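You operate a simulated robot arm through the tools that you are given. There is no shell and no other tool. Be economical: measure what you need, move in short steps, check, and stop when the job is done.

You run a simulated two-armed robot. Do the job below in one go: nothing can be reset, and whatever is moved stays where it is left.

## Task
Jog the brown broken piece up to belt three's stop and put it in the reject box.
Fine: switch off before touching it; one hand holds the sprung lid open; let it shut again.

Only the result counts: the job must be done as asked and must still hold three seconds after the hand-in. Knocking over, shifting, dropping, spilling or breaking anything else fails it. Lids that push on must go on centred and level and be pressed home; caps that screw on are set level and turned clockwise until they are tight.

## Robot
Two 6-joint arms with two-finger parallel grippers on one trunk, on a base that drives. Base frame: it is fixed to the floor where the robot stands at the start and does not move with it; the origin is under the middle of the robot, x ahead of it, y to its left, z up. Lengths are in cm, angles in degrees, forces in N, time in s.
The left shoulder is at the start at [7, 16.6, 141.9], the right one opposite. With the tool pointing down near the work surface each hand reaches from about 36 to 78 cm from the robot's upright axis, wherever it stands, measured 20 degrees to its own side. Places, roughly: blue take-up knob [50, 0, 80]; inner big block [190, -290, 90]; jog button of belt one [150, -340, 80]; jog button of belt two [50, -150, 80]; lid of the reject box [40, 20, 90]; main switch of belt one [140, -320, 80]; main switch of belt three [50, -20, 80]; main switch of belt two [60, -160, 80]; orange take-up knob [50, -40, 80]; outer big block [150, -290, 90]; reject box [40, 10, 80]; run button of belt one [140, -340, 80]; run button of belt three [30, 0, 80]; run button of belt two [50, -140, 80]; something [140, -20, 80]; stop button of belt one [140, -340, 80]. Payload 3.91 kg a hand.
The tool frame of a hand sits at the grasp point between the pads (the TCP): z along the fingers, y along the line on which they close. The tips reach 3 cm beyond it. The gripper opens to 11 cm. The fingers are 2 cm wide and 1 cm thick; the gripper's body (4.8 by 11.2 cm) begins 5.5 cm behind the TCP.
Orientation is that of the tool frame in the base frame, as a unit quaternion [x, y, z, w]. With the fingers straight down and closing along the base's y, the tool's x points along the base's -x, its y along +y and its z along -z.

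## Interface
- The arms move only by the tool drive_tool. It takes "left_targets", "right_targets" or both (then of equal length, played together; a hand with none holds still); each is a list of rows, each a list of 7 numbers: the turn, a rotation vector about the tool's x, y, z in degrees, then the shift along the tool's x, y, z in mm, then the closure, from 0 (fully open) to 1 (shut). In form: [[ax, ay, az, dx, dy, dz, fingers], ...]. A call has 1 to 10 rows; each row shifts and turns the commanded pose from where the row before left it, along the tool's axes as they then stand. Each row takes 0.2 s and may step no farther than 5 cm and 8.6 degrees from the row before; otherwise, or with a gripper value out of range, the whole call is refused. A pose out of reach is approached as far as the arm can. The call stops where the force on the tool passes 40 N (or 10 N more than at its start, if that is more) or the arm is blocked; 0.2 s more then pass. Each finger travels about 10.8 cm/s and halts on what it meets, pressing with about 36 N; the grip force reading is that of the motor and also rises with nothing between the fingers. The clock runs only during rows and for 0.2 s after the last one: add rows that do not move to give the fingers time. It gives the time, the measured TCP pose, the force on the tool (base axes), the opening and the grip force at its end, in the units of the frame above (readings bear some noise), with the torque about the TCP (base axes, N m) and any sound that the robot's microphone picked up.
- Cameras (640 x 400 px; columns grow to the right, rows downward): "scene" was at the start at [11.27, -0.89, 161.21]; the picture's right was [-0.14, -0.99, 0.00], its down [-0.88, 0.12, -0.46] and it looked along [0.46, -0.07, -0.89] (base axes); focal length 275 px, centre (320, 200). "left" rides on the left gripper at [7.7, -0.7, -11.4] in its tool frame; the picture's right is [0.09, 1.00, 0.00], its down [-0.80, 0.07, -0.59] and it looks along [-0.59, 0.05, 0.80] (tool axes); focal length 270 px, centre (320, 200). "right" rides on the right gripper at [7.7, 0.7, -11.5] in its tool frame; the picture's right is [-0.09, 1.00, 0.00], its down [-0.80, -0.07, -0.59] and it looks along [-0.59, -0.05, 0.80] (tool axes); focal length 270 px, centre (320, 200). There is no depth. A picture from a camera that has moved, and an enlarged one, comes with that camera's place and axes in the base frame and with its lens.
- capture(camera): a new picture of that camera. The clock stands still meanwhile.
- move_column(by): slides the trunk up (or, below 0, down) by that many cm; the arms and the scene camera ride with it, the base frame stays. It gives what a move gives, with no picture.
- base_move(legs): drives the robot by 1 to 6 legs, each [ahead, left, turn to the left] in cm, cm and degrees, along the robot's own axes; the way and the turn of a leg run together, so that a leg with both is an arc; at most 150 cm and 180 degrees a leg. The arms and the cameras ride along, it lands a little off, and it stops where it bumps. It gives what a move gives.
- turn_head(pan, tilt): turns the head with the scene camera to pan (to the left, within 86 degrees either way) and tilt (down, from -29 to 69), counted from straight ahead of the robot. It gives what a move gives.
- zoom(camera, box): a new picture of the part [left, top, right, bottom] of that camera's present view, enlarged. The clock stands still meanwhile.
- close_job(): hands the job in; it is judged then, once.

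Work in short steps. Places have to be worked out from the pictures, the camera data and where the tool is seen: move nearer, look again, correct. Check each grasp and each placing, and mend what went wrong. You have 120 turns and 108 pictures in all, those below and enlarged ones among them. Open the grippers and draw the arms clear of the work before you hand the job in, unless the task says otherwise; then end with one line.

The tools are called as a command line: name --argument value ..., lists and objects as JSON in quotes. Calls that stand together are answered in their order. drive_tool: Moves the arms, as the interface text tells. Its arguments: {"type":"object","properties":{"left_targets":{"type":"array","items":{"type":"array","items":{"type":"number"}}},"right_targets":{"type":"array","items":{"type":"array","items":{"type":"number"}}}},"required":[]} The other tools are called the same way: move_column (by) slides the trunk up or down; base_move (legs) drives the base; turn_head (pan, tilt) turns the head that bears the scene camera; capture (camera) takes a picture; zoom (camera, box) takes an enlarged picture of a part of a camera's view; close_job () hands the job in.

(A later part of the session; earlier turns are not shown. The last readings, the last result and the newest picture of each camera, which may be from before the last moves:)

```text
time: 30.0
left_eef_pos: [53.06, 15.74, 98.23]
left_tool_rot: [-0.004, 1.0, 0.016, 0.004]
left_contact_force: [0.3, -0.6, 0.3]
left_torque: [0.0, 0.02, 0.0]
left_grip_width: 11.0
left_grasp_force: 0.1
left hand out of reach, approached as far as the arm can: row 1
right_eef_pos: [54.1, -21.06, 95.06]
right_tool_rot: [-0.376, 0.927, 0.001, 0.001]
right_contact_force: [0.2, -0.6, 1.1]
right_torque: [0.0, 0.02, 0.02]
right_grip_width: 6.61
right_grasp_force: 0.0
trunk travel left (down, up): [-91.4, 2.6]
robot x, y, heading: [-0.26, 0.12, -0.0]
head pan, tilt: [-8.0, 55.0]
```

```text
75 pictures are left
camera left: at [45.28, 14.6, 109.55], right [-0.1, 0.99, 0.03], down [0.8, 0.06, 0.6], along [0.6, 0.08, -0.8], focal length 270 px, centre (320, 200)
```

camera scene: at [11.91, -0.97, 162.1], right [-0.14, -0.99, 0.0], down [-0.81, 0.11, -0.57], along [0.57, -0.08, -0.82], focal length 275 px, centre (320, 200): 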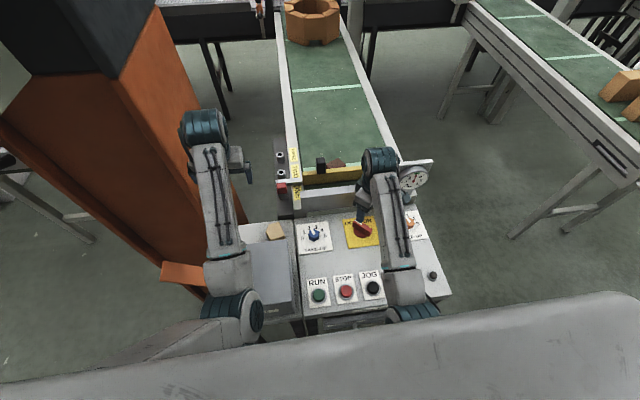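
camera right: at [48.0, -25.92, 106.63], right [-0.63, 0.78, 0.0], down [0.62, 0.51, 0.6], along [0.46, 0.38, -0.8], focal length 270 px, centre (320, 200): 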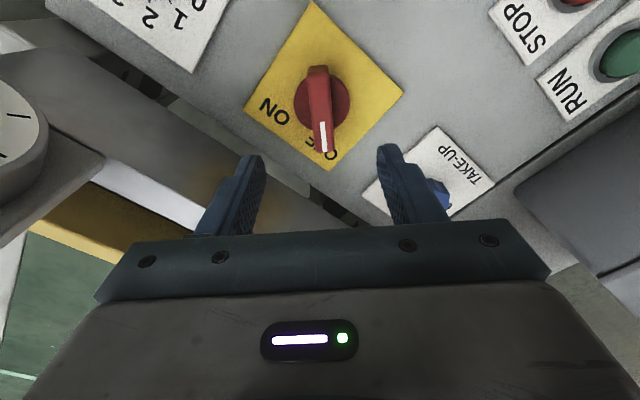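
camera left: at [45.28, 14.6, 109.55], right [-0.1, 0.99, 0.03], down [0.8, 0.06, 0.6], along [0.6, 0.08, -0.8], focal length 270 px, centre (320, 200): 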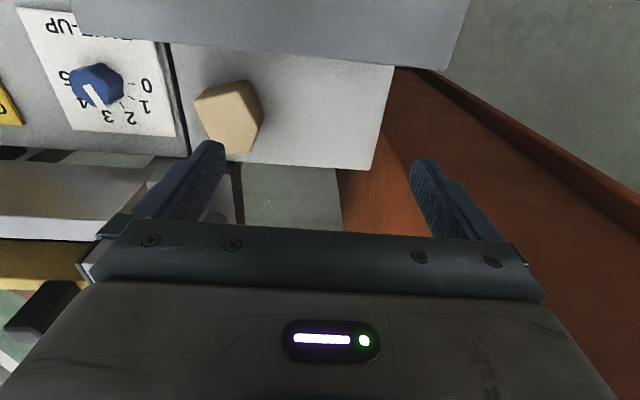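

The beige wedge is a loose block behind the box, so I'll avoid it. I'm raising the trunk 2.6 cm for clearance and moving the left hand further back to see the lid.

move_column --by 2.5

drive_tool --left_targets '[[0, 0, 0, 30, 0, 0, 0], [0, 0, 0, 30, 0, 0, 0], [0, 0, 0, 30, 0, 0, 0], [0, 0, 0, 0, 0, 0, 0]]'

capture --camera "left"

capture --camera "scene"

```text
time: 30.7
left_eef_pos: [52.82, 15.69, 100.55]
left_tool_rot: [-0.004, 1.0, 0.016, 0.001]
left_contact_force: [0.3, -0.9, -0.3]
left_torque: [0.01, -0.01, -0.01]
left_grip_width: 11.02
left_grasp_force: 0.1
right_eef_pos: [53.95, -20.98, 97.54]
right_tool_rot: [-0.377, 0.926, 0.0, 0.002]
right_contact_force: [0.6, -0.6, -0.1]
right_torque: [0.02, -0.04, 0.01]
right_grip_width: 6.59
right_grasp_force: 0.0
trunk travel left (down, up): [-93.9, 0.1]
robot x, y, heading: [0.04, 0.02, 0.0]
head pan, tilt: [-8.0, 55.0]
```

```text
time: 31.9
left_eef_pos: [44.19, 19.4, 100.04]
left_tool_rot: [-0.001, 0.998, 0.059, 0.006]
left_contact_force: [0.3, 0.4, -0.4]
left_torque: [0.0, -0.02, 0.06]
left_grip_width: 11.0
left_grasp_force: 0.0
right_eef_pos: [54.07, -20.96, 97.74]
right_tool_rot: [-0.377, 0.926, -0.001, 0.002]
right_contact_force: [0.6, 0.3, -0.7]
right_torque: [0.01, 0.02, 0.02]
right_grip_width: 6.6
right_grasp_force: 0.0
trunk travel left (down, up): [-93.9, 0.1]
robot x, y, heading: [0.04, 0.04, -0.1]
head pan, tilt: [-8.0, 55.0]
stopped in row 4 (left hand): the arm was blocked; the commanded pose is now the measured one
```

```text
74 pictures are left
camera left: at [36.26, 17.31, 111.28], right [-0.09, 0.99, 0.12], down [0.79, 0.0, 0.61], along [0.6, 0.15, -0.79], focal length 270 px, centre (320, 200)
```

left: 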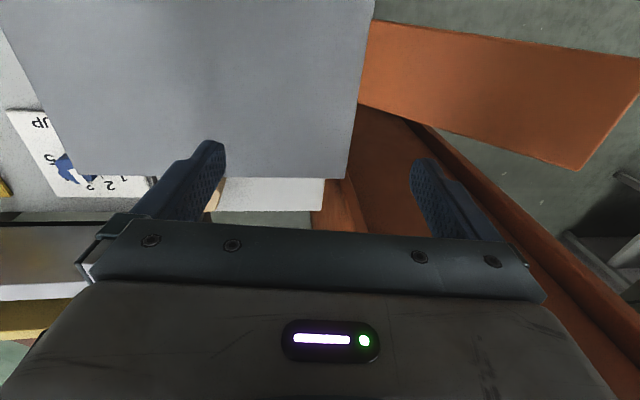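

```text
73 pictures are left
camera scene: at [12.12, -0.98, 164.58], right [-0.14, -0.99, 0.0], down [-0.81, 0.11, -0.57], along [0.57, -0.08, -0.82], focal length 275 px, centre (320, 200)
```

scene: 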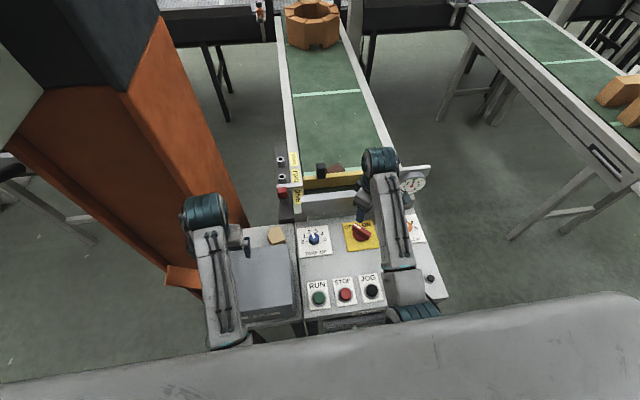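

The flat lid is visible now. I'm zooming in on the box to find its grip edge and hinge.

zoom --camera "scene" --box '[210, 210, 310, 340]'

```text
3.08 times, centred on (260, 275) of scene
camera zoom: at [12.12, -0.98, 164.58], right [-0.14, -0.99, 0.0], down [-0.81, 0.11, -0.57], along [0.57, -0.08, -0.82], focal length 846 px, centre (505, -31)
```

zoom: 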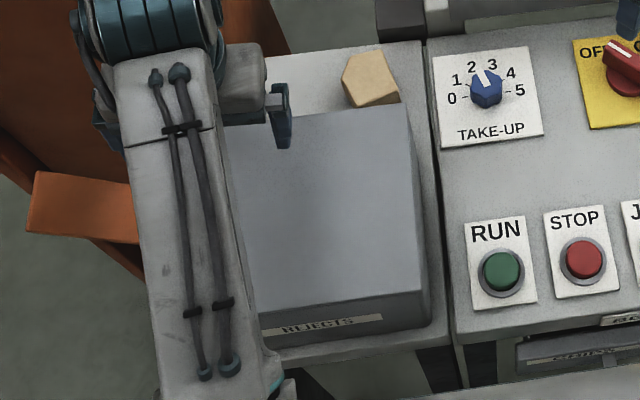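

There's an orange tab at about (42, 31, 93), left of the lid, that may be its lever. I'm moving the left hand forward out of the way and aiming the right hand's camera leftward at the box.

drive_tool --left_targets '[[0, -3, 0, -40, 0, 0, 0], [0, -3, 0, -40, -10, 0, 0], [0, 0, 0, -40, -10, 0, 0], [0, 0, 0, -40, -10, 0, 0], [0, 0, 0, -30, 0, 0, 0], [0, 0, 0, 0, 0, 0, 0], [0, 0, 0, 0, 0, 0, 0]]' --right_targets '[[0, 0, -7.5, 0, 0, 0, 0.4], [0, 0, -7.5, 0, 0, 0, 0.4], [0, 0, -7.5, 0, 0, 0, 0.4], [0, 0, -7.5, 0, 0, 0, 0.4], [0, 0, -7.5, 0, 0, 0, 0.4], [0, 0, -7.5, 0, 0, 0, 0.4], [0, 0, 0, 0, -45, 0, 0.4]]'

capture --camera "right"

capture --camera "scene"

```text
time: 33.5
left_eef_pos: [63.23, 15.94, 101.38]
left_tool_rot: [0.002, 0.997, 0.057, 0.057]
left_contact_force: [0.2, 0.3, 0.8]
left_torque: [0.01, 0.04, 0.0]
left_grip_width: 11.01
left_grasp_force: 0.1
right_eef_pos: [58.56, -21.21, 97.7]
right_tool_rot: [-0.703, 0.711, -0.001, 0.0]
right_contact_force: [0.0, 0.3, -0.8]
right_torque: [-0.01, 0.03, 0.02]
right_grip_width: 6.6
right_grasp_force: 0.0
trunk travel left (down, up): [-93.9, 0.1]
robot x, y, heading: [0.52, 0.41, 0.2]
head pan, tilt: [-8.0, 55.0]
```

```text
71 pictures are left
camera right: at [57.85, -28.88, 109.08], right [-0.99, 0.1, 0.0], down [0.08, 0.8, 0.59], along [0.06, 0.59, -0.8], focal length 270 px, centre (320, 200)
```

right: 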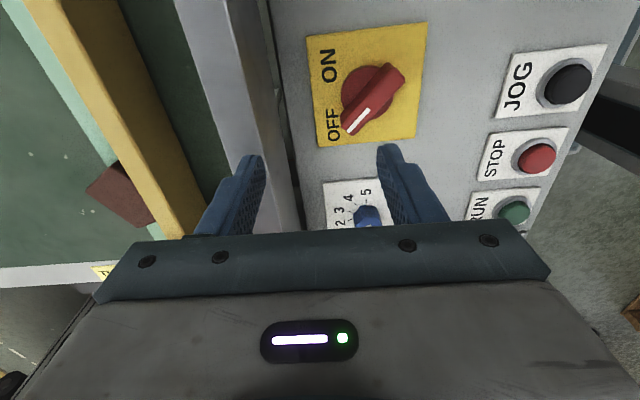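

```text
70 pictures are left
camera scene: at [12.44, -1.01, 164.55], right [-0.14, -0.99, 0.0], down [-0.81, 0.11, -0.57], along [0.57, -0.08, -0.82], focal length 275 px, centre (320, 200)
```

scene: 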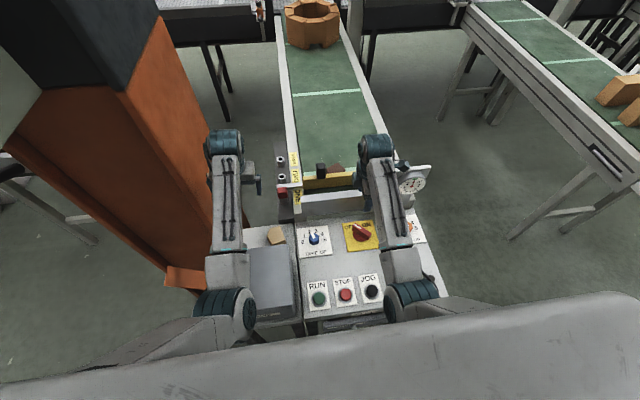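

That view also shows the piece flush against the bar. I'm moving the right hand left and back so its camera sees the box from the side.

drive_tool --right_targets '[[0, 0, 0, -20, 40, 0, 0.4], [0, 0, 0, -30, 40, 0, 0.4], [0, 0, 0, -40, 20, 0, 0.4], [0, 0, 0, -30, 20, 0, 0.4], [0, 0, 0, 0, 0, 0, 0.4]]'

capture --camera "right"

```text
time: 34.6
left_eef_pos: [62.78, 15.81, 101.63]
left_tool_rot: [0.001, 0.997, 0.057, 0.059]
left_contact_force: [-0.3, -0.5, 0.1]
left_torque: [0.0, -0.01, -0.02]
left_grip_width: 11.0
left_grasp_force: 0.0
right_eef_pos: [48.12, -18.56, 96.36]
right_tool_rot: [-0.694, 0.715, -0.064, -0.048]
right_contact_force: [-0.5, -0.4, 0.5]
right_torque: [0.05, 0.01, 0.02]
right_grip_width: 6.57
right_grasp_force: 0.1
right hand out of reach, approached as far as the arm can: row 4
trunk travel left (down, up): [-93.9, 0.1]
robot x, y, heading: [-0.32, -0.17, 0.0]
head pan, tilt: [-8.0, 55.0]
stopped in row 5 (right hand): the arm was blocked; the commanded pose is now the measured one
```

```text
69 pictures are left
camera right: at [46.98, -24.47, 108.91], right [-0.99, 0.12, -0.04], down [0.09, 0.88, 0.46], along [0.09, 0.46, -0.89], focal length 270 px, centre (320, 200)
```

right: 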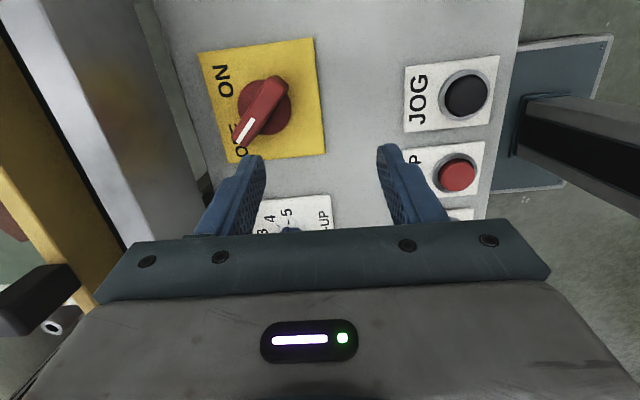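

The arm can't fold in that close, so backing the base off about 20 cm gives a better working range over the box. Both hands are clear above the console.

base_move --legs '[[-20, 0, 0]]'

turn_head --pan 15 --tilt 45

capture --camera "scene"

```text
time: 36.2
left_eef_pos: [43.23, 15.87, 101.28]
left_tool_rot: [0.002, 0.997, 0.056, 0.058]
left_contact_force: [0.5, 0.4, -0.1]
left_torque: [0.01, 0.01, 0.02]
left_grip_width: 10.97
left_grasp_force: 0.1
right_eef_pos: [28.51, -18.65, 96.2]
right_tool_rot: [-0.694, 0.715, -0.062, -0.051]
right_contact_force: [0.7, 0.1, -1.0]
right_torque: [0.01, 0.01, -0.01]
right_grip_width: 6.59
right_grasp_force: 0.0
trunk travel left (down, up): [-93.9, 0.1]
robot x, y, heading: [-20.45, -0.27, -0.0]
head pan, tilt: [-8.0, 55.0]
```

```text
time: 37.0
left_eef_pos: [42.91, 15.91, 101.62]
left_tool_rot: [0.003, 0.997, 0.056, 0.058]
left_contact_force: [0.1, -0.5, 0.3]
left_torque: [0.04, 0.0, 0.0]
left_grip_width: 11.0
left_grasp_force: 0.1
right_eef_pos: [28.14, -18.67, 96.41]
right_tool_rot: [-0.693, 0.717, -0.064, -0.048]
right_contact_force: [-1.2, -0.1, 0.0]
right_torque: [-0.02, -0.01, -0.02]
right_grip_width: 6.61
right_grasp_force: 0.0
trunk travel left (down, up): [-93.9, 0.1]
robot x, y, heading: [-19.72, 0.02, 0.1]
head pan, tilt: [15.0, 45.0]
```

```text
68 pictures are left
camera scene: at [-7.42, 2.1, 165.94], right [0.26, -0.97, 0.0], down [-0.68, -0.18, -0.71], along [0.68, 0.18, -0.71], focal length 275 px, centre (320, 200)
```

scene: 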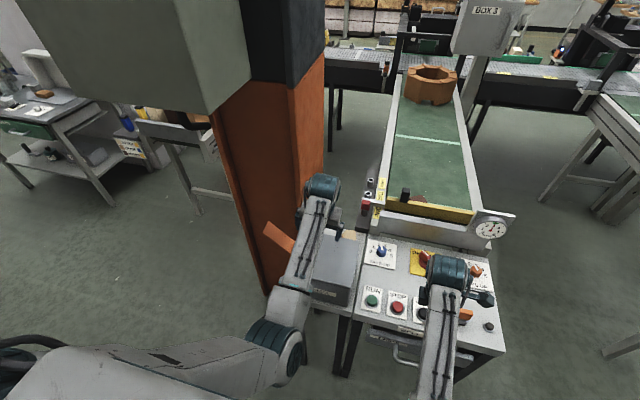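

The whole box is in view now, so I'm zooming in on it and the orange tab.

zoom --camera "scene" --box '[240, 170, 380, 310]'

capture --camera "left"

```text
2.86 times, centred on (310, 240) of scene
camera zoom: at [-7.42, 2.1, 165.94], right [0.26, -0.97, 0.0], down [-0.68, -0.18, -0.71], along [0.68, 0.18, -0.71], focal length 785 px, centre (349, 86)
```

zoom: 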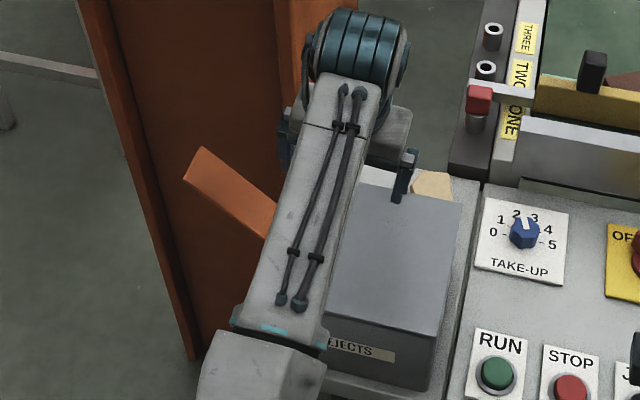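

```text
66 pictures are left
camera left: at [33.82, 14.0, 111.94], right [-0.09, 0.99, 0.1], down [0.73, -0.01, 0.69], along [0.68, 0.14, -0.72], focal length 270 px, centre (320, 200)
```

left: 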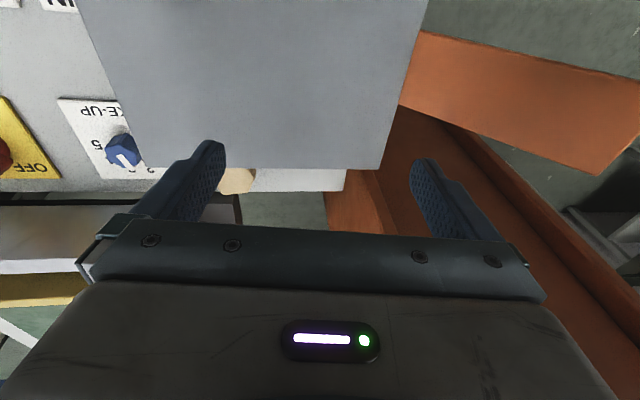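

I've worked out the geometry:
- **Lid:** its top is at z≈92, spanning x 31–48 and y 3–23.
- **Orange tab:** it rises at 45° from the left edge to about (39.5, 31.5, 101), so pressing it should tip the lid open.

I'll fetch the piece first, since it lies near (78, -16, 89). I'm levelling the right hand and the left hand before driving.

drive_tool --right_targets '[[0, 0, 0, 0, -45, -10, 0], [0, 0, 0, 0, -45, 0, 0], [-0.73, -0.58, 8, 0, -30, 0, 0], [-0.73, -0.58, 8, 0, 0, 0, 0], [-0.73, -0.58, 8, 0, 0, 0, 0], [-0.73, -0.58, 8, 0, 0, 0, 0], [-0.73, -0.58, 8, 0, 0, 0, 0], [-0.73, -0.58, 8, 0, 0, 0, 0], [-0.73, -0.58, 8, 0, 0, 0, 0], [-0.73, -0.58, 8, 0, 0, 0, 0]]' --left_targets '[[3.2, 3.3, 0, 0, 0, 0, 0], [3.2, 3.3, 0, 0, 0, 0, 0], [0, 0, 0, 0, 0, 0, 0], [0, 0, 0, 0, 0, 0, 0], [0, 0, 0, 0, 0, 0, 0], [0, 0, 0, 0, 0, 0, 0], [0, 0, 0, 0, 0, 0, 0], [0, 0, 0, 0, 0, 0, 0], [0, 0, 0, 0, 0, 0, 0], [0, 0, 0, 0, 0, 0, 0]]'

drive_tool --right_targets '[[-0.73, -0.58, 8, 0, 0, 0, 0], [-0.73, -0.58, 8, 0, 0, 0, 0], [-0.73, -0.58, 8, 0, 0, 0, 0]]'

```text
time: 39.2
left_eef_pos: [42.9, 15.89, 101.65]
left_tool_rot: [0.003, 1.0, 0.001, 0.0]
left_contact_force: [-0.5, -0.1, 0.4]
left_torque: [-0.01, 0.03, 0.0]
left_grip_width: 11.0
left_grasp_force: 0.0
right_eef_pos: [40.23, -18.83, 97.65]
right_tool_rot: [-0.206, 0.978, -0.017, -0.015]
right_contact_force: [0.6, 0.1, -0.9]
right_torque: [-0.02, 0.0, 0.01]
right_grip_width: 10.97
right_grasp_force: 0.0
trunk travel left (down, up): [-93.9, 0.1]
robot x, y, heading: [-20.1, -0.08, -0.4]
head pan, tilt: [15.0, 45.0]
```

```text
time: 40.0
left_eef_pos: [42.94, 15.83, 101.67]
left_tool_rot: [0.002, 1.0, 0.001, 0.0]
left_contact_force: [0.6, -0.1, 0.0]
left_torque: [-0.03, -0.03, -0.02]
left_grip_width: 11.01
left_grasp_force: 0.0
right_eef_pos: [40.29, -18.77, 97.61]
right_tool_rot: [0.002, 1.0, 0.001, 0.0]
right_contact_force: [-0.4, 0.5, 0.2]
right_torque: [0.02, -0.01, -0.01]
right_grip_width: 11.01
right_grasp_force: 0.1
trunk travel left (down, up): [-93.9, 0.1]
robot x, y, heading: [-19.81, -0.01, -0.1]
head pan, tilt: [15.0, 45.0]
```

Both hands are level. I'm driving forward 20 cm, then viewing the piece with the right camera.

base_move --legs '[[20, 0, 0]]'

drive_tool --right_targets '[[0, 0, 0, -30, 10, -10, 0], [0, 0, 0, -30, 10, -10, 0], [0, 0, 0, 0, 0, 0, 0]]'

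capture --camera "right"

turn_head --pan -10 --tilt 45

capture --camera "scene"

```text
time: 41.6
left_eef_pos: [62.54, 15.86, 101.77]
left_tool_rot: [0.003, 1.0, 0.001, 0.002]
left_contact_force: [-0.2, -0.3, 0.7]
left_torque: [-0.02, -0.02, 0.0]
left_grip_width: 11.01
left_grasp_force: 0.1
right_eef_pos: [59.86, -18.79, 97.81]
right_tool_rot: [0.0, 1.0, 0.001, 0.003]
right_contact_force: [-0.4, 0.5, -0.1]
right_torque: [-0.01, -0.06, 0.01]
right_grip_width: 11.04
right_grasp_force: 0.0
trunk travel left (down, up): [-93.9, 0.1]
robot x, y, heading: [-0.18, -0.05, -0.2]
head pan, tilt: [15.0, 45.0]
```

```text
time: 42.4
left_eef_pos: [62.95, 15.75, 101.66]
left_tool_rot: [0.003, 1.0, 0.002, 0.001]
left_contact_force: [0.3, 0.3, -0.5]
left_torque: [-0.02, -0.01, 0.01]
left_grip_width: 11.0
left_grasp_force: 0.0
right_eef_pos: [66.07, -16.91, 99.79]
right_tool_rot: [-0.001, 1.0, 0.002, 0.001]
right_contact_force: [0.5, -0.2, 0.1]
right_torque: [0.02, -0.01, 0.02]
right_grip_width: 11.0
right_grasp_force: 0.0
trunk travel left (down, up): [-93.9, 0.1]
robot x, y, heading: [0.03, 0.34, -0.3]
head pan, tilt: [15.0, 45.0]
```

```text
65 pictures are left
camera right: at [58.4, -16.23, 111.28], right [0.09, 1.0, 0.0], down [0.8, -0.07, 0.6], along [0.59, -0.05, -0.8], focal length 270 px, centre (320, 200)
```

right: 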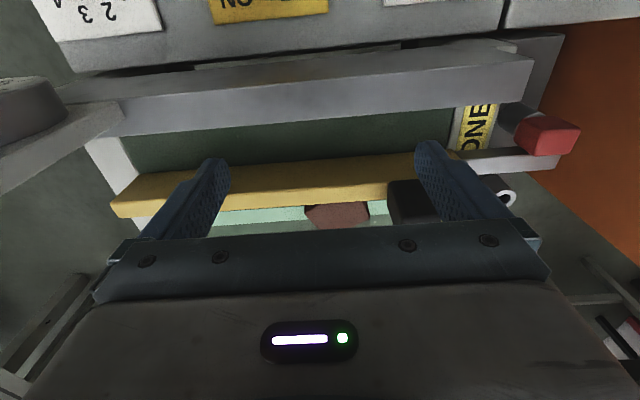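

```text
time: 43.3
left_eef_pos: [62.88, 16.09, 101.53]
left_tool_rot: [0.002, 1.0, 0.001, 0.001]
left_contact_force: [-0.1, -0.8, -0.6]
left_torque: [0.0, 0.01, -0.01]
left_grip_width: 11.0
left_grasp_force: 0.0
right_eef_pos: [66.13, -16.73, 99.85]
right_tool_rot: [0.0, 1.0, 0.0, 0.001]
right_contact_force: [-0.2, 0.5, -0.3]
right_torque: [-0.02, -0.02, -0.01]
right_grip_width: 10.98
right_grasp_force: 0.0
trunk travel left (down, up): [-93.9, 0.1]
robot x, y, heading: [-0.24, 0.47, -0.2]
head pan, tilt: [-10.0, 45.0]
```

```text
64 pictures are left
camera scene: at [12.82, -1.41, 165.92], right [-0.17, -0.98, 0.0], down [-0.7, 0.12, -0.71], along [0.7, -0.12, -0.71], focal length 275 px, centre (320, 200)
```

scene: 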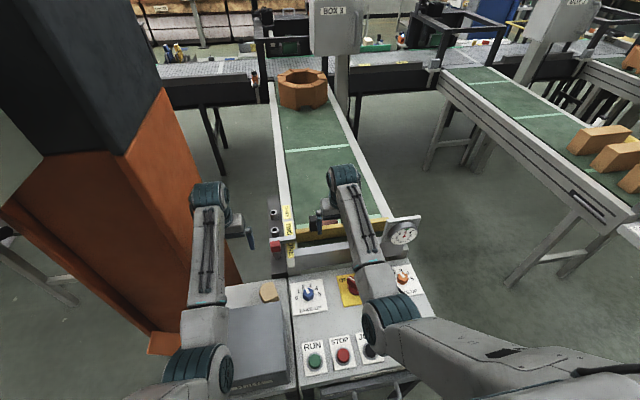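

The piece is just beyond the bar at about (77.5, -15.9, 89), and the black lug is beside it at y≈-10.5 on the front of the bar. I'm extending the right hand above it.

drive_tool --right_targets '[[0, 0, 0, -38, 5, 0, 0], [0, 0, 0, -38, 5, 0, 0], [0, 0, 0, -38, 0, 0, 0], [0, 0, 0, 0, 0, 0, 0]]'

capture --camera "right"

```text
time: 44.3
left_eef_pos: [62.91, 15.87, 101.53]
left_tool_rot: [0.002, 1.0, 0.001, 0.001]
left_contact_force: [0.1, 0.0, 0.1]
left_torque: [0.03, -0.02, 0.0]
left_grip_width: 11.0
left_grasp_force: 0.0
right_eef_pos: [77.36, -16.03, 99.71]
right_tool_rot: [0.0, 1.0, 0.001, 0.001]
right_contact_force: [-0.6, -0.4, 0.4]
right_torque: [0.04, 0.01, -0.01]
right_grip_width: 11.0
right_grasp_force: 0.1
trunk travel left (down, up): [-93.9, 0.1]
robot x, y, heading: [0.13, 0.12, -0.1]
head pan, tilt: [-10.0, 45.0]
```

```text
63 pictures are left
camera right: at [69.61, -15.41, 111.18], right [0.09, 1.0, 0.0], down [0.8, -0.07, 0.6], along [0.59, -0.05, -0.8], focal length 270 px, centre (320, 200)
```

right: 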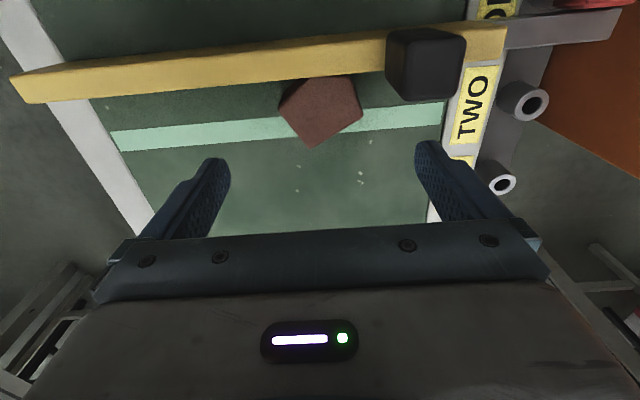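

The hand reaches fine. I'm zooming in on the piece's outline to choose a stable grip.

zoom --camera "right" --box '[240, 40, 480, 190]'

```text
2.67 times, centred on (360, 115) of right
camera zoom: at [69.61, -15.41, 111.18], right [0.09, 1.0, 0.0], down [0.8, -0.07, 0.6], along [0.59, -0.05, -0.8], focal length 721 px, centre (213, 427)
```

zoom: 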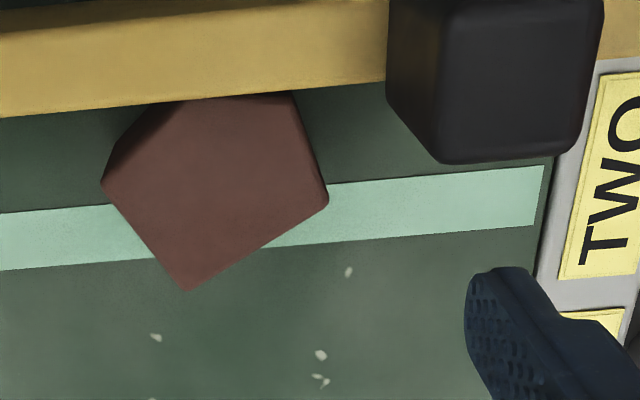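

The vertices facing ±y (x≈76.6–77.5) give a grip that settles flat with the hand square. The lug's back is at x≈74, so the palm clears it. I'm lowering straight down in steps.

drive_tool --right_targets '[[0, 0, 0, 0, 0, 30, 0], [0, 0, 0, 0, 0, 30, 0], [0, 0, 0, 0, 0, 0, 0]]'

capture --camera "right"

```text
time: 45.1
left_eef_pos: [62.84, 15.89, 101.58]
left_tool_rot: [0.002, 1.0, 0.001, 0.001]
left_contact_force: [0.4, -0.1, -0.2]
left_torque: [0.0, 0.03, 0.01]
left_grip_width: 10.99
left_grasp_force: 0.2
right_eef_pos: [76.71, -16.1, 93.99]
right_tool_rot: [0.0, 1.0, 0.002, 0.001]
right_contact_force: [-0.4, 0.6, 0.6]
right_torque: [0.0, 0.0, -0.01]
right_grip_width: 11.03
right_grasp_force: 0.1
right hand out of reach, approached as far as the arm can: row 2
trunk travel left (down, up): [-93.9, 0.1]
robot x, y, heading: [-0.2, 0.08, 0.1]
head pan, tilt: [-10.0, 45.0]
```

```text
61 pictures are left
camera right: at [68.94, -15.47, 105.42], right [0.09, 1.0, 0.0], down [0.8, -0.07, 0.6], along [0.59, -0.05, -0.8], focal length 270 px, centre (320, 200)
```

right: 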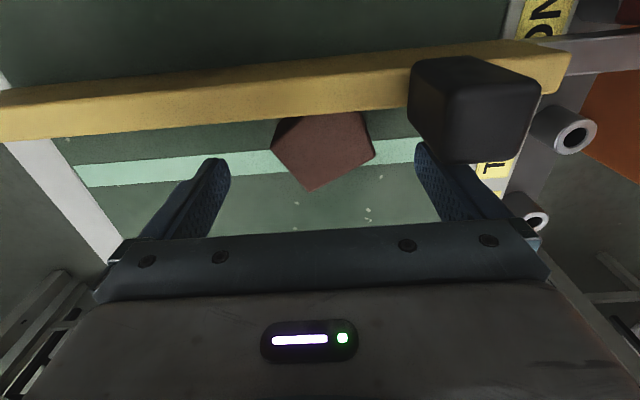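

The arm's reach is running out with the shoulder this high. I'm raising the hand back a little and lowering the whole trunk instead.

drive_tool --right_targets '[[0, 0, 0, -8, 0, -30, 0], [0, 0, 0, 0, 0, 0, 0]]' --left_targets '[[0, 0, 0, 0, 0, -30, 0], [0, 0, 0, 0, 0, 0, 0]]'

move_column --by -4

capture --camera "right"

```text
time: 45.7
left_eef_pos: [62.87, 15.9, 104.65]
left_tool_rot: [0.003, 1.0, 0.0, 0.001]
left_contact_force: [-0.3, -0.4, 1.0]
left_torque: [0.0, 0.03, -0.05]
left_grip_width: 11.0
left_grasp_force: 0.0
right_eef_pos: [77.55, -16.05, 96.85]
right_tool_rot: [0.001, 1.0, 0.003, 0.001]
right_contact_force: [-0.2, 0.7, 0.6]
right_torque: [0.0, -0.02, 0.04]
right_grip_width: 11.01
right_grasp_force: 0.1
trunk travel left (down, up): [-93.9, 0.1]
robot x, y, heading: [-0.3, -0.23, -0.1]
head pan, tilt: [-10.0, 45.0]
```

```text
time: 46.5
left_eef_pos: [62.9, 15.88, 100.56]
left_tool_rot: [0.002, 1.0, 0.001, 0.001]
left_contact_force: [-0.1, -0.6, -0.3]
left_torque: [-0.02, 0.02, -0.01]
left_grip_width: 11.02
left_grasp_force: 0.0
right_eef_pos: [77.52, -16.13, 92.92]
right_tool_rot: [-0.001, 1.0, 0.001, 0.0]
right_contact_force: [-0.2, -0.4, -0.5]
right_torque: [0.0, -0.02, 0.04]
right_grip_width: 11.0
right_grasp_force: 0.2
trunk travel left (down, up): [-89.9, 4.1]
robot x, y, heading: [-0.01, 0.07, -0.3]
head pan, tilt: [-10.0, 45.0]
```

```text
60 pictures are left
camera right: at [69.79, -15.42, 104.39], right [0.09, 1.0, 0.0], down [0.8, -0.07, 0.6], along [0.59, -0.05, -0.8], focal length 270 px, centre (320, 200)
```

right: 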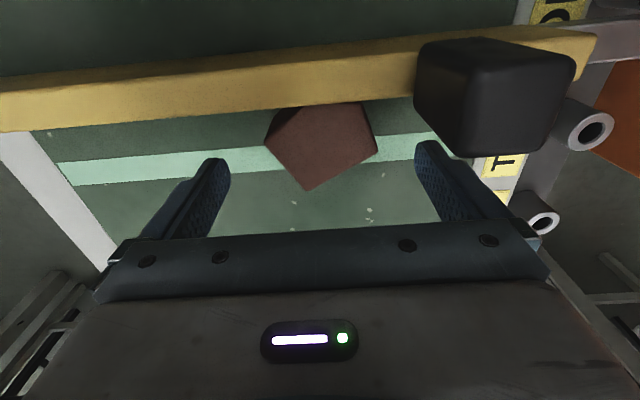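

The lug corner is at (74.4, -11.0), top 96.2, and the palm front will pass at x≈75.1, which clears it. I'm lowering 3.8 cm more.

move_column --by -3.8

capture --camera "right"

```text
time: 47.4
left_eef_pos: [62.89, 15.89, 96.83]
left_tool_rot: [0.003, 1.0, 0.002, 0.0]
left_contact_force: [0.6, 0.0, 0.2]
left_torque: [-0.01, 0.0, -0.04]
left_grip_width: 10.98
left_grasp_force: 0.0
right_eef_pos: [77.48, -16.09, 89.11]
right_tool_rot: [0.0, 1.0, 0.001, 0.001]
right_contact_force: [0.0, -0.2, 0.2]
right_torque: [-0.03, 0.01, -0.03]
right_grip_width: 11.0
right_grasp_force: 0.1
trunk travel left (down, up): [-86.1, 7.9]
robot x, y, heading: [-0.26, -0.12, -0.3]
head pan, tilt: [-10.0, 45.0]
```

```text
59 pictures are left
camera right: at [69.75, -15.43, 100.62], right [0.09, 1.0, 0.0], down [0.8, -0.07, 0.6], along [0.59, -0.05, -0.8], focal length 270 px, centre (320, 200)
```

right: 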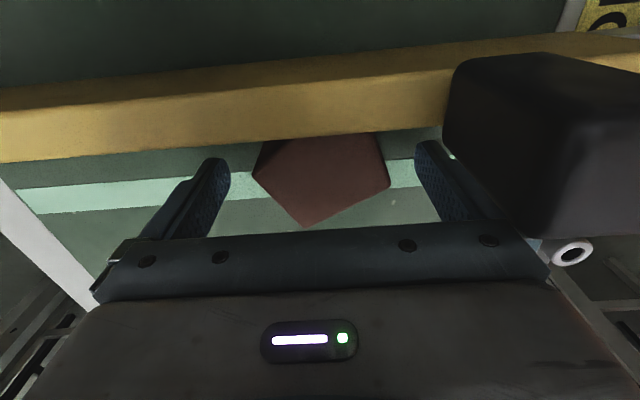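

The fingers straddle the piece on centre with no contact. I'm closing.

drive_tool --right_targets '[[0, 0, 0, 0, 0, 0, 0.2], [0, 0, 0, 0, 0, 0, 0.3], [0, 0, 0, 0, 0, 0, 0.4], [0, 0, 0, 0, 0, 0, 0.5], [0, 0, 0, 0, 0, 0, 0.6], [0, 0, 0, 0, 0, 0, 0.6]]'

capture --camera "right"

```text
time: 48.8
left_eef_pos: [63.18, 15.76, 96.57]
left_tool_rot: [0.003, 1.0, 0.002, 0.0]
left_contact_force: [-1.2, -0.9, -0.3]
left_torque: [-0.02, -0.01, 0.01]
left_grip_width: 11.02
left_grasp_force: 0.1
right_eef_pos: [77.94, -16.24, 89.12]
right_tool_rot: [0.001, 1.0, 0.001, 0.001]
right_contact_force: [21.3, -8.4, 5.9]
right_torque: [-0.36, -0.17, 0.35]
right_grip_width: 6.57
right_grasp_force: 35.7
trunk travel left (down, up): [-86.1, 7.9]
robot x, y, heading: [0.08, -0.17, -0.3]
head pan, tilt: [-10.0, 45.0]
```

```text
58 pictures are left
camera right: at [70.14, -15.59, 100.53], right [0.09, 1.0, 0.0], down [0.8, -0.07, 0.6], along [0.6, -0.05, -0.8], focal length 270 px, centre (320, 200)
```

right: 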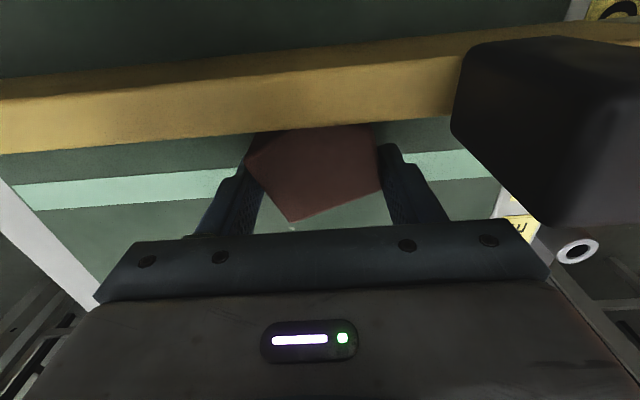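

It's gripped at 6.6 cm with one face flush, but it presses on the bar with 21 N. I'm easing 6 mm away from the bar, then lifting.

drive_tool --right_targets '[[0, 0, 0, -6, 0, 0, 0.65], [0, 0, 0, 0, 0, -5, 0.65], [0, 0, 0, 0, 0, -30, 0.7], [0, 0, 0, 0, 0, -30, 0.7], [0, 0, 0, 0, 0, -25, 0.7], [0, 0, 0, 0, 0, 0, 0.7]]'

capture --camera "right"

capture --camera "scene"

```text
time: 50.2
left_eef_pos: [62.96, 15.85, 96.63]
left_tool_rot: [0.002, 1.0, 0.0, 0.001]
left_contact_force: [0.6, -0.4, 0.0]
left_torque: [0.01, -0.02, 0.0]
left_grip_width: 11.01
left_grasp_force: 0.0
right_eef_pos: [78.16, -16.04, 98.02]
right_tool_rot: [0.0, 1.0, 0.001, 0.0]
right_contact_force: [-0.6, -0.3, -1.0]
right_torque: [0.03, -0.02, 0.02]
right_grip_width: 5.98
right_grasp_force: 36.4
trunk travel left (down, up): [-86.1, 7.9]
robot x, y, heading: [-0.04, -0.16, -0.0]
head pan, tilt: [-10.0, 45.0]
```

```text
57 pictures are left
camera right: at [70.49, -15.37, 109.68], right [0.09, 1.0, 0.0], down [0.8, -0.07, 0.59], along [0.59, -0.05, -0.8], focal length 270 px, centre (320, 200)
```

right: 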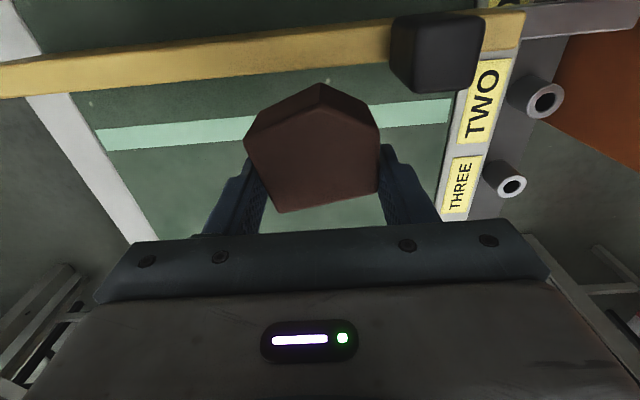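

```text
56 pictures are left
camera scene: at [12.89, -1.45, 158.11], right [-0.18, -0.98, 0.0], down [-0.7, 0.12, -0.71], along [0.7, -0.12, -0.71], focal length 275 px, centre (320, 200)
```

scene: 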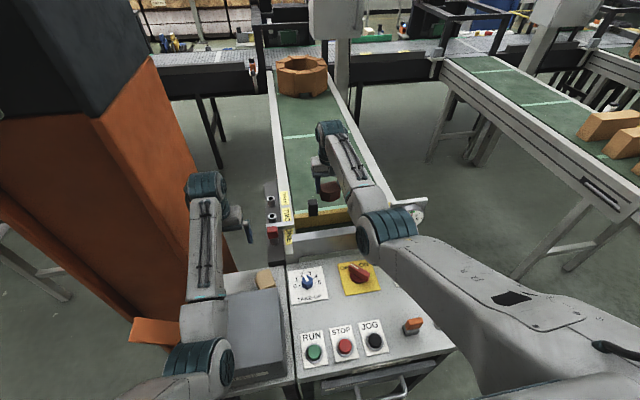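

The piece is firmly held and lifted clear. I'm raising the trunk so both hands are well above everything, then backing the base 20 cm.

move_column --by 7.6

base_move --legs '[[-20, 0, 0]]'

turn_head --pan 15 --tilt 48

capture --camera "scene"

```text
time: 51.3
left_eef_pos: [62.93, 15.75, 104.31]
left_tool_rot: [0.002, 1.0, 0.001, -0.001]
left_contact_force: [0.6, -0.8, -0.1]
left_torque: [0.02, -0.05, 0.01]
left_grip_width: 11.01
left_grasp_force: 0.1
right_eef_pos: [78.21, -16.07, 105.8]
right_tool_rot: [0.0, 1.0, 0.001, 0.001]
right_contact_force: [-0.8, -0.1, -0.6]
right_torque: [-0.01, -0.01, 0.01]
right_grip_width: 6.0
right_grasp_force: 36.1
trunk travel left (down, up): [-93.7, 0.3]
robot x, y, heading: [-0.31, 0.03, -0.2]
head pan, tilt: [-10.0, 45.0]
```

```text
time: 52.9
left_eef_pos: [43.57, 15.91, 104.08]
left_tool_rot: [0.003, 1.0, 0.001, -0.001]
left_contact_force: [-0.3, 0.4, 0.2]
left_torque: [0.0, 0.04, -0.02]
left_grip_width: 10.99
left_grasp_force: 0.1
right_eef_pos: [58.74, -15.83, 105.54]
right_tool_rot: [0.001, 1.0, 0.001, -0.001]
right_contact_force: [0.7, 0.9, -1.7]
right_torque: [0.03, 0.0, -0.02]
right_grip_width: 5.97
right_grasp_force: 35.9
trunk travel left (down, up): [-93.7, 0.3]
robot x, y, heading: [-19.89, 0.18, 0.1]
head pan, tilt: [-10.0, 45.0]
```

```text
time: 53.8
left_eef_pos: [43.23, 15.92, 104.49]
left_tool_rot: [0.003, 1.0, 0.002, 0.001]
left_contact_force: [0.0, 0.4, -0.3]
left_torque: [0.01, -0.03, -0.02]
left_grip_width: 11.0
left_grasp_force: 0.1
right_eef_pos: [58.35, -15.95, 105.91]
right_tool_rot: [0.0, 1.0, 0.001, 0.002]
right_contact_force: [0.1, 0.6, -1.0]
right_torque: [-0.02, -0.03, 0.01]
right_grip_width: 5.98
right_grasp_force: 36.0
trunk travel left (down, up): [-93.7, 0.3]
robot x, y, heading: [-19.89, 0.06, -0.2]
head pan, tilt: [15.0, 48.0]
```

```text
55 pictures are left
camera scene: at [-7.47, 2.05, 165.32], right [0.26, -0.97, 0.0], down [-0.72, -0.19, -0.67], along [0.65, 0.17, -0.74], focal length 275 px, centre (320, 200)
```

scene: 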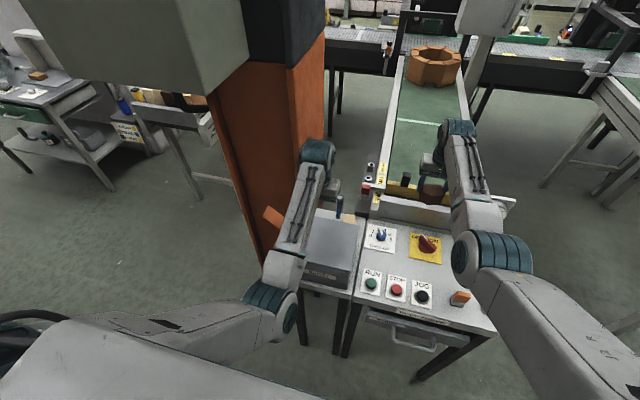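

The left hand goes to the tab next: I'm closing its fingers, rising to z≈107 and moving over to about (39.5, 29.5).

drive_tool --left_targets '[[0, 0, 0, 0, 20, -15, 0.5], [0, 0, 0, 0, 30, -12, 1], [0, 0, 0, 10, 30, 0, 1], [0, 0, 0, 10, 30, 0, 1], [0, 0, 0, 15, 26, 0, 1], [0, 0, 0, 0, 0, 0, 1]]'

capture --camera "left"

zoom --camera "scene" --box '[220, 130, 400, 330]'

```text
time: 55.2
left_eef_pos: [41.9, 29.46, 104.16]
left_tool_rot: [0.003, 1.0, 0.001, 0.003]
left_contact_force: [0.2, -0.3, 0.8]
left_torque: [-0.01, 0.02, -0.05]
left_grip_width: 0.02
left_grasp_force: 35.8
left hand out of reach, approached as far as the arm can: row 1, 2, 3, 4, 5
right_eef_pos: [58.43, -16.04, 105.79]
right_tool_rot: [0.0, 1.0, 0.002, 0.001]
right_contact_force: [-0.9, -0.7, 0.3]
right_torque: [0.0, -0.03, 0.0]
right_grip_width: 5.98
right_grasp_force: 36.6
trunk travel left (down, up): [-93.7, 0.3]
robot x, y, heading: [-19.54, -0.24, -0.0]
head pan, tilt: [15.0, 48.0]
```

```text
54 pictures are left
camera left: at [34.06, 28.69, 115.46], right [-0.08, 1.0, 0.0], down [0.8, 0.07, 0.6], along [0.6, 0.05, -0.8], focal length 270 px, centre (320, 200)
```

left: 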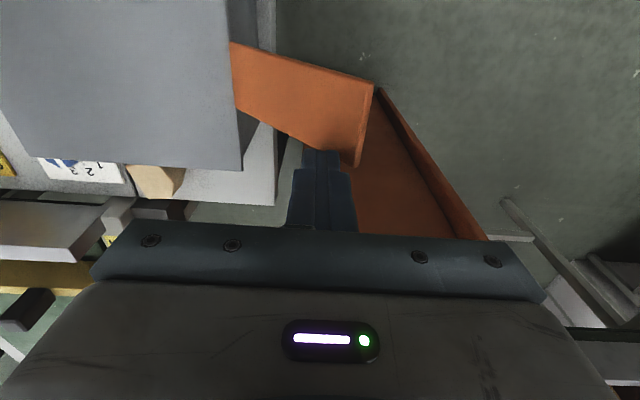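

```text
2.00 times, centred on (310, 230) of scene
camera zoom: at [-7.28, 1.96, 165.3], right [0.26, -0.97, 0.0], down [-0.72, -0.19, -0.67], along [0.65, 0.17, -0.74], focal length 550 px, centre (340, 140)
```

zoom: 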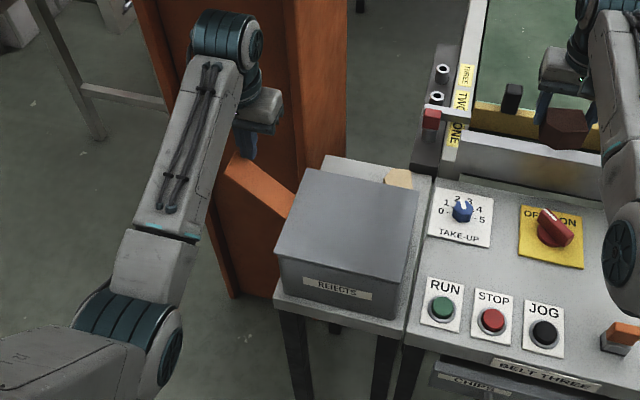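

The fingertip is just beyond the tab's far edge and above its surface (tab x 37.4–42.1, end y≈31.7). The arm is at its near limit, so I'm relaxing the height slightly to let the tip come back over the tab.

drive_tool --left_targets '[[0, 0, 0, 0, -5, 15, 1], [0, 0, 0, 0, 0, 15, 1], [0, 0, 0, 0, 0, 0, 1]]'

capture --camera "left"

```text
time: 56.0
left_eef_pos: [41.84, 28.92, 100.92]
left_tool_rot: [0.002, 1.0, 0.002, 0.002]
left_contact_force: [-0.7, 1.5, 2.7]
left_torque: [0.06, 0.02, 0.01]
left_grip_width: 0.01
left_grasp_force: 35.4
right_eef_pos: [58.4, -15.8, 105.8]
right_tool_rot: [0.0, 1.0, 0.001, 0.0]
right_contact_force: [-0.2, 0.5, -1.3]
right_torque: [0.0, -0.01, 0.03]
right_grip_width: 5.97
right_grasp_force: 36.2
trunk travel left (down, up): [-93.7, 0.3]
robot x, y, heading: [-19.48, -0.13, -0.1]
head pan, tilt: [15.0, 48.0]
```

```text
52 pictures are left
camera left: at [34.07, 28.18, 112.38], right [-0.08, 1.0, 0.0], down [0.8, 0.07, 0.6], along [0.59, 0.05, -0.8], focal length 270 px, centre (320, 200)
```

left: 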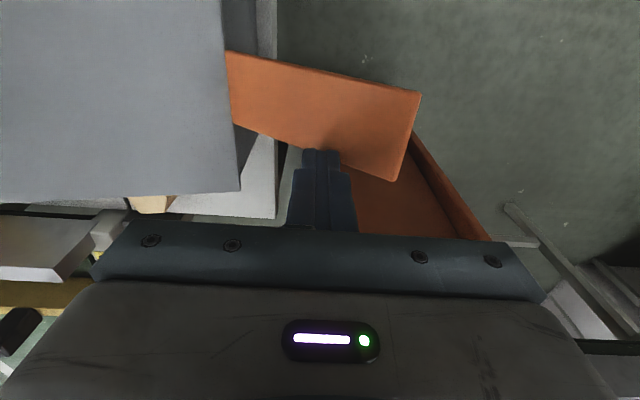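

There's light contact (2.7 N) and the tab's outer end seems to have swung down, so pressing works. I'm checking the lid from the scene camera.

zoom --camera "scene" --box '[220, 130, 400, 330]'

```text
2.00 times, centred on (310, 230) of scene
camera zoom: at [-7.34, 2.04, 165.31], right [0.26, -0.97, 0.0], down [-0.72, -0.19, -0.67], along [0.65, 0.17, -0.74], focal length 550 px, centre (340, 140)
```

zoom: 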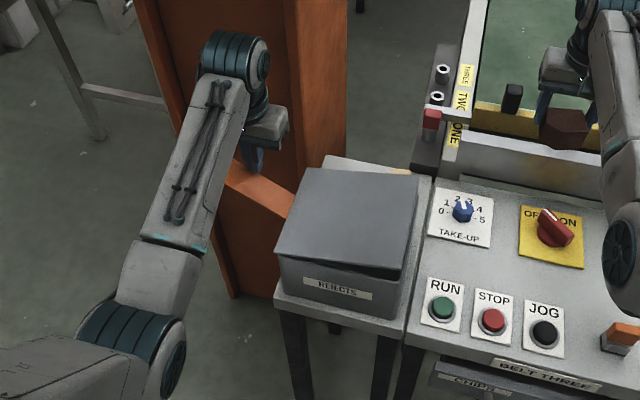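

The lid's right edge has lifted, so pressing the tab works and the hinge is on the left. I'm shifting the tip further onto the tab and following its arc down.

drive_tool --left_targets '[[0, 0, 0, 14, 6, 10, 1], [0, 0, 0, 0, 8, 15, 1], [0, 0, 0, 0, 8, 18, 1], [0, 0, 0, 0, 0, 0, 1]]'

zoom --camera "scene" --box '[220, 130, 400, 330]'

capture --camera "left"

```text
time: 57.0
left_eef_pos: [40.34, 31.09, 96.45]
left_tool_rot: [0.003, 1.0, 0.001, 0.002]
left_contact_force: [0.7, 0.4, 1.9]
left_torque: [-0.02, -0.02, -0.02]
left_grip_width: 0.01
left_grasp_force: 35.5
right_eef_pos: [58.32, -15.95, 105.8]
right_tool_rot: [0.0, 1.0, 0.001, 0.0]
right_contact_force: [-0.1, -0.5, -0.6]
right_torque: [-0.03, 0.01, -0.02]
right_grip_width: 5.94
right_grasp_force: 36.2
trunk travel left (down, up): [-93.7, 0.3]
robot x, y, heading: [-19.73, 0.11, -0.3]
head pan, tilt: [15.0, 48.0]
```

```text
2.00 times, centred on (310, 230) of scene
camera zoom: at [-7.31, 2.03, 165.3], right [0.26, -0.97, 0.0], down [-0.72, -0.19, -0.67], along [0.65, 0.17, -0.74], focal length 550 px, centre (340, 140)
```

zoom: 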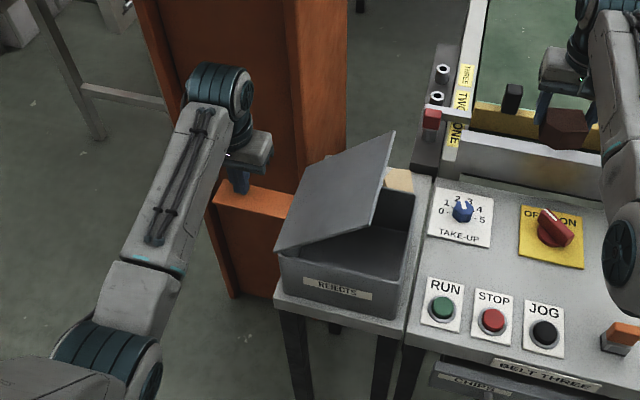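

```text
49 pictures are left
camera left: at [32.64, 30.42, 107.92], right [-0.08, 1.0, 0.0], down [0.8, 0.07, 0.6], along [0.59, 0.05, -0.8], focal length 270 px, centre (320, 200)
```

left: 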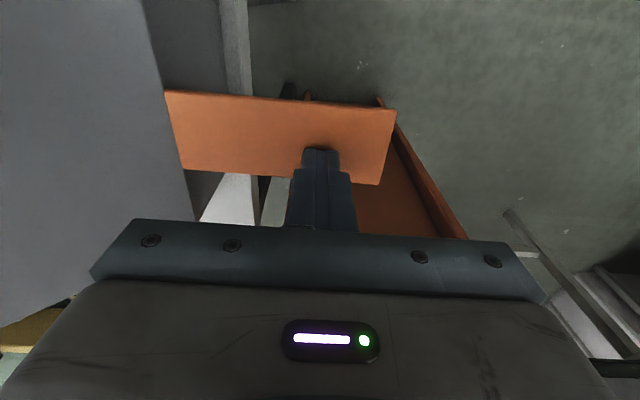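

The lid is open about 45° with a light force. I'm continuing down to open it to about 75°.

drive_tool --left_targets '[[0, 0, 0, 0, 3, 15, 1], [0, 0, 0, 0, 0, 15, 1], [0, 0, 0, 0, 0, 15, 1], [0, 0, 0, 0, -3, 10, 1], [0, 0, 0, 0, 0, 0, 1]]'

zoom --camera "scene" --box '[220, 130, 400, 330]'

```text
time: 58.2
left_eef_pos: [40.32, 31.27, 90.92]
left_tool_rot: [0.003, 1.0, 0.001, 0.002]
left_contact_force: [1.0, -0.9, 1.5]
left_torque: [-0.04, -0.01, -0.01]
left_grip_width: 0.0
left_grasp_force: 35.9
right_eef_pos: [58.4, -15.86, 105.82]
right_tool_rot: [-0.001, 1.0, 0.002, 0.001]
right_contact_force: [-0.2, -0.2, -0.5]
right_torque: [0.0, -0.02, -0.02]
right_grip_width: 5.94
right_grasp_force: 35.9
trunk travel left (down, up): [-93.7, 0.3]
robot x, y, heading: [-19.88, 0.18, -0.1]
head pan, tilt: [15.0, 48.0]
```

```text
2.00 times, centred on (310, 230) of scene
camera zoom: at [-7.32, 2.06, 165.3], right [0.26, -0.97, 0.0], down [-0.72, -0.19, -0.67], along [0.65, 0.17, -0.74], focal length 550 px, centre (340, 140)
```

zoom: 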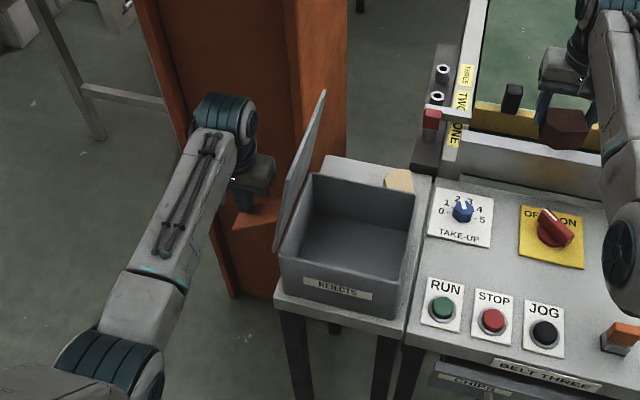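

The lid is wide open and holds with about 2 N. I'm carrying the piece over the box with the right hand while the left holds still.

drive_tool --right_targets '[[0, 0, 0, 30, 38, 3, 0.7], [0, 0, 0, 30, 38, 5, 0.7], [0, 0, 0, 30, 38, 5, 0.7], [0, 0, 0, 30, 38, 5, 0.7], [0, 0, 0, 30, 38, 5, 0.7], [0, 0, 0, 30, 38, 5, 0.7], [0, 0, 0, 0, 0, 0, 0.7]]'

capture --camera "right"

capture --camera "scene"

```text
time: 60.0
left_eef_pos: [40.44, 31.03, 91.1]
left_tool_rot: [0.002, 1.0, 0.002, 0.001]
left_contact_force: [-1.2, 1.4, 0.6]
left_torque: [0.02, 0.01, 0.02]
left_grip_width: 0.0
left_grasp_force: 35.3
right_eef_pos: [48.45, -4.7, 103.07]
right_tool_rot: [0.017, 0.999, -0.021, 0.021]
right_contact_force: [0.5, 0.1, -0.3]
right_torque: [0.0, -0.02, 0.02]
right_grip_width: 5.95
right_grasp_force: 35.6
right hand out of reach, approached as far as the arm can: row 5, 6
trunk travel left (down, up): [-93.7, 0.3]
robot x, y, heading: [-19.63, -0.01, -0.3]
head pan, tilt: [15.0, 48.0]
stopped in row 7 (right hand): the arm was blocked; the commanded pose is now the measured one
```

```text
47 pictures are left
camera right: at [40.31, -3.24, 114.28], right [0.12, 0.99, -0.04], down [0.77, -0.07, 0.63], along [0.62, -0.11, -0.78], focal length 270 px, centre (320, 200)
```

right: 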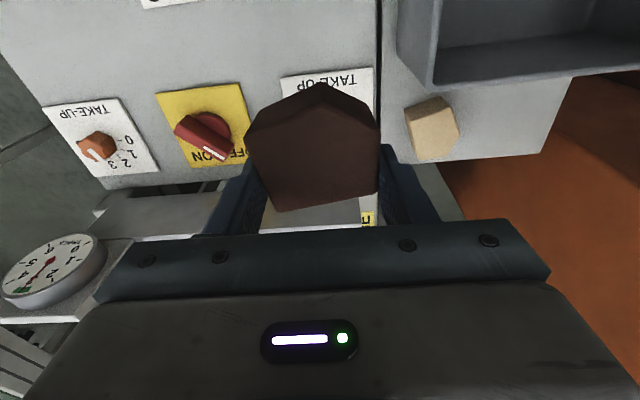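

```text
46 pictures are left
camera scene: at [-7.31, 2.03, 165.3], right [0.26, -0.97, 0.0], down [-0.72, -0.19, -0.67], along [0.65, 0.17, -0.74], focal length 275 px, centre (320, 200)
```

scene: 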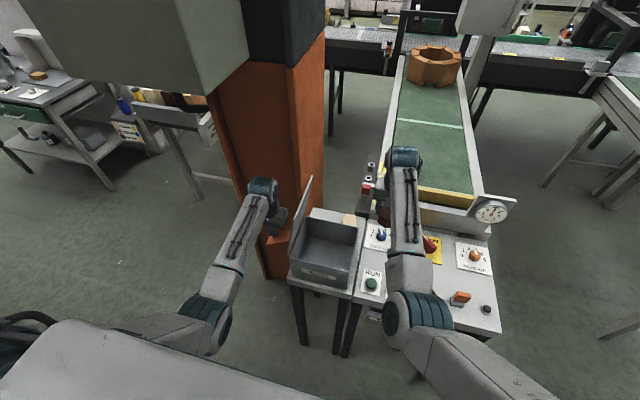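

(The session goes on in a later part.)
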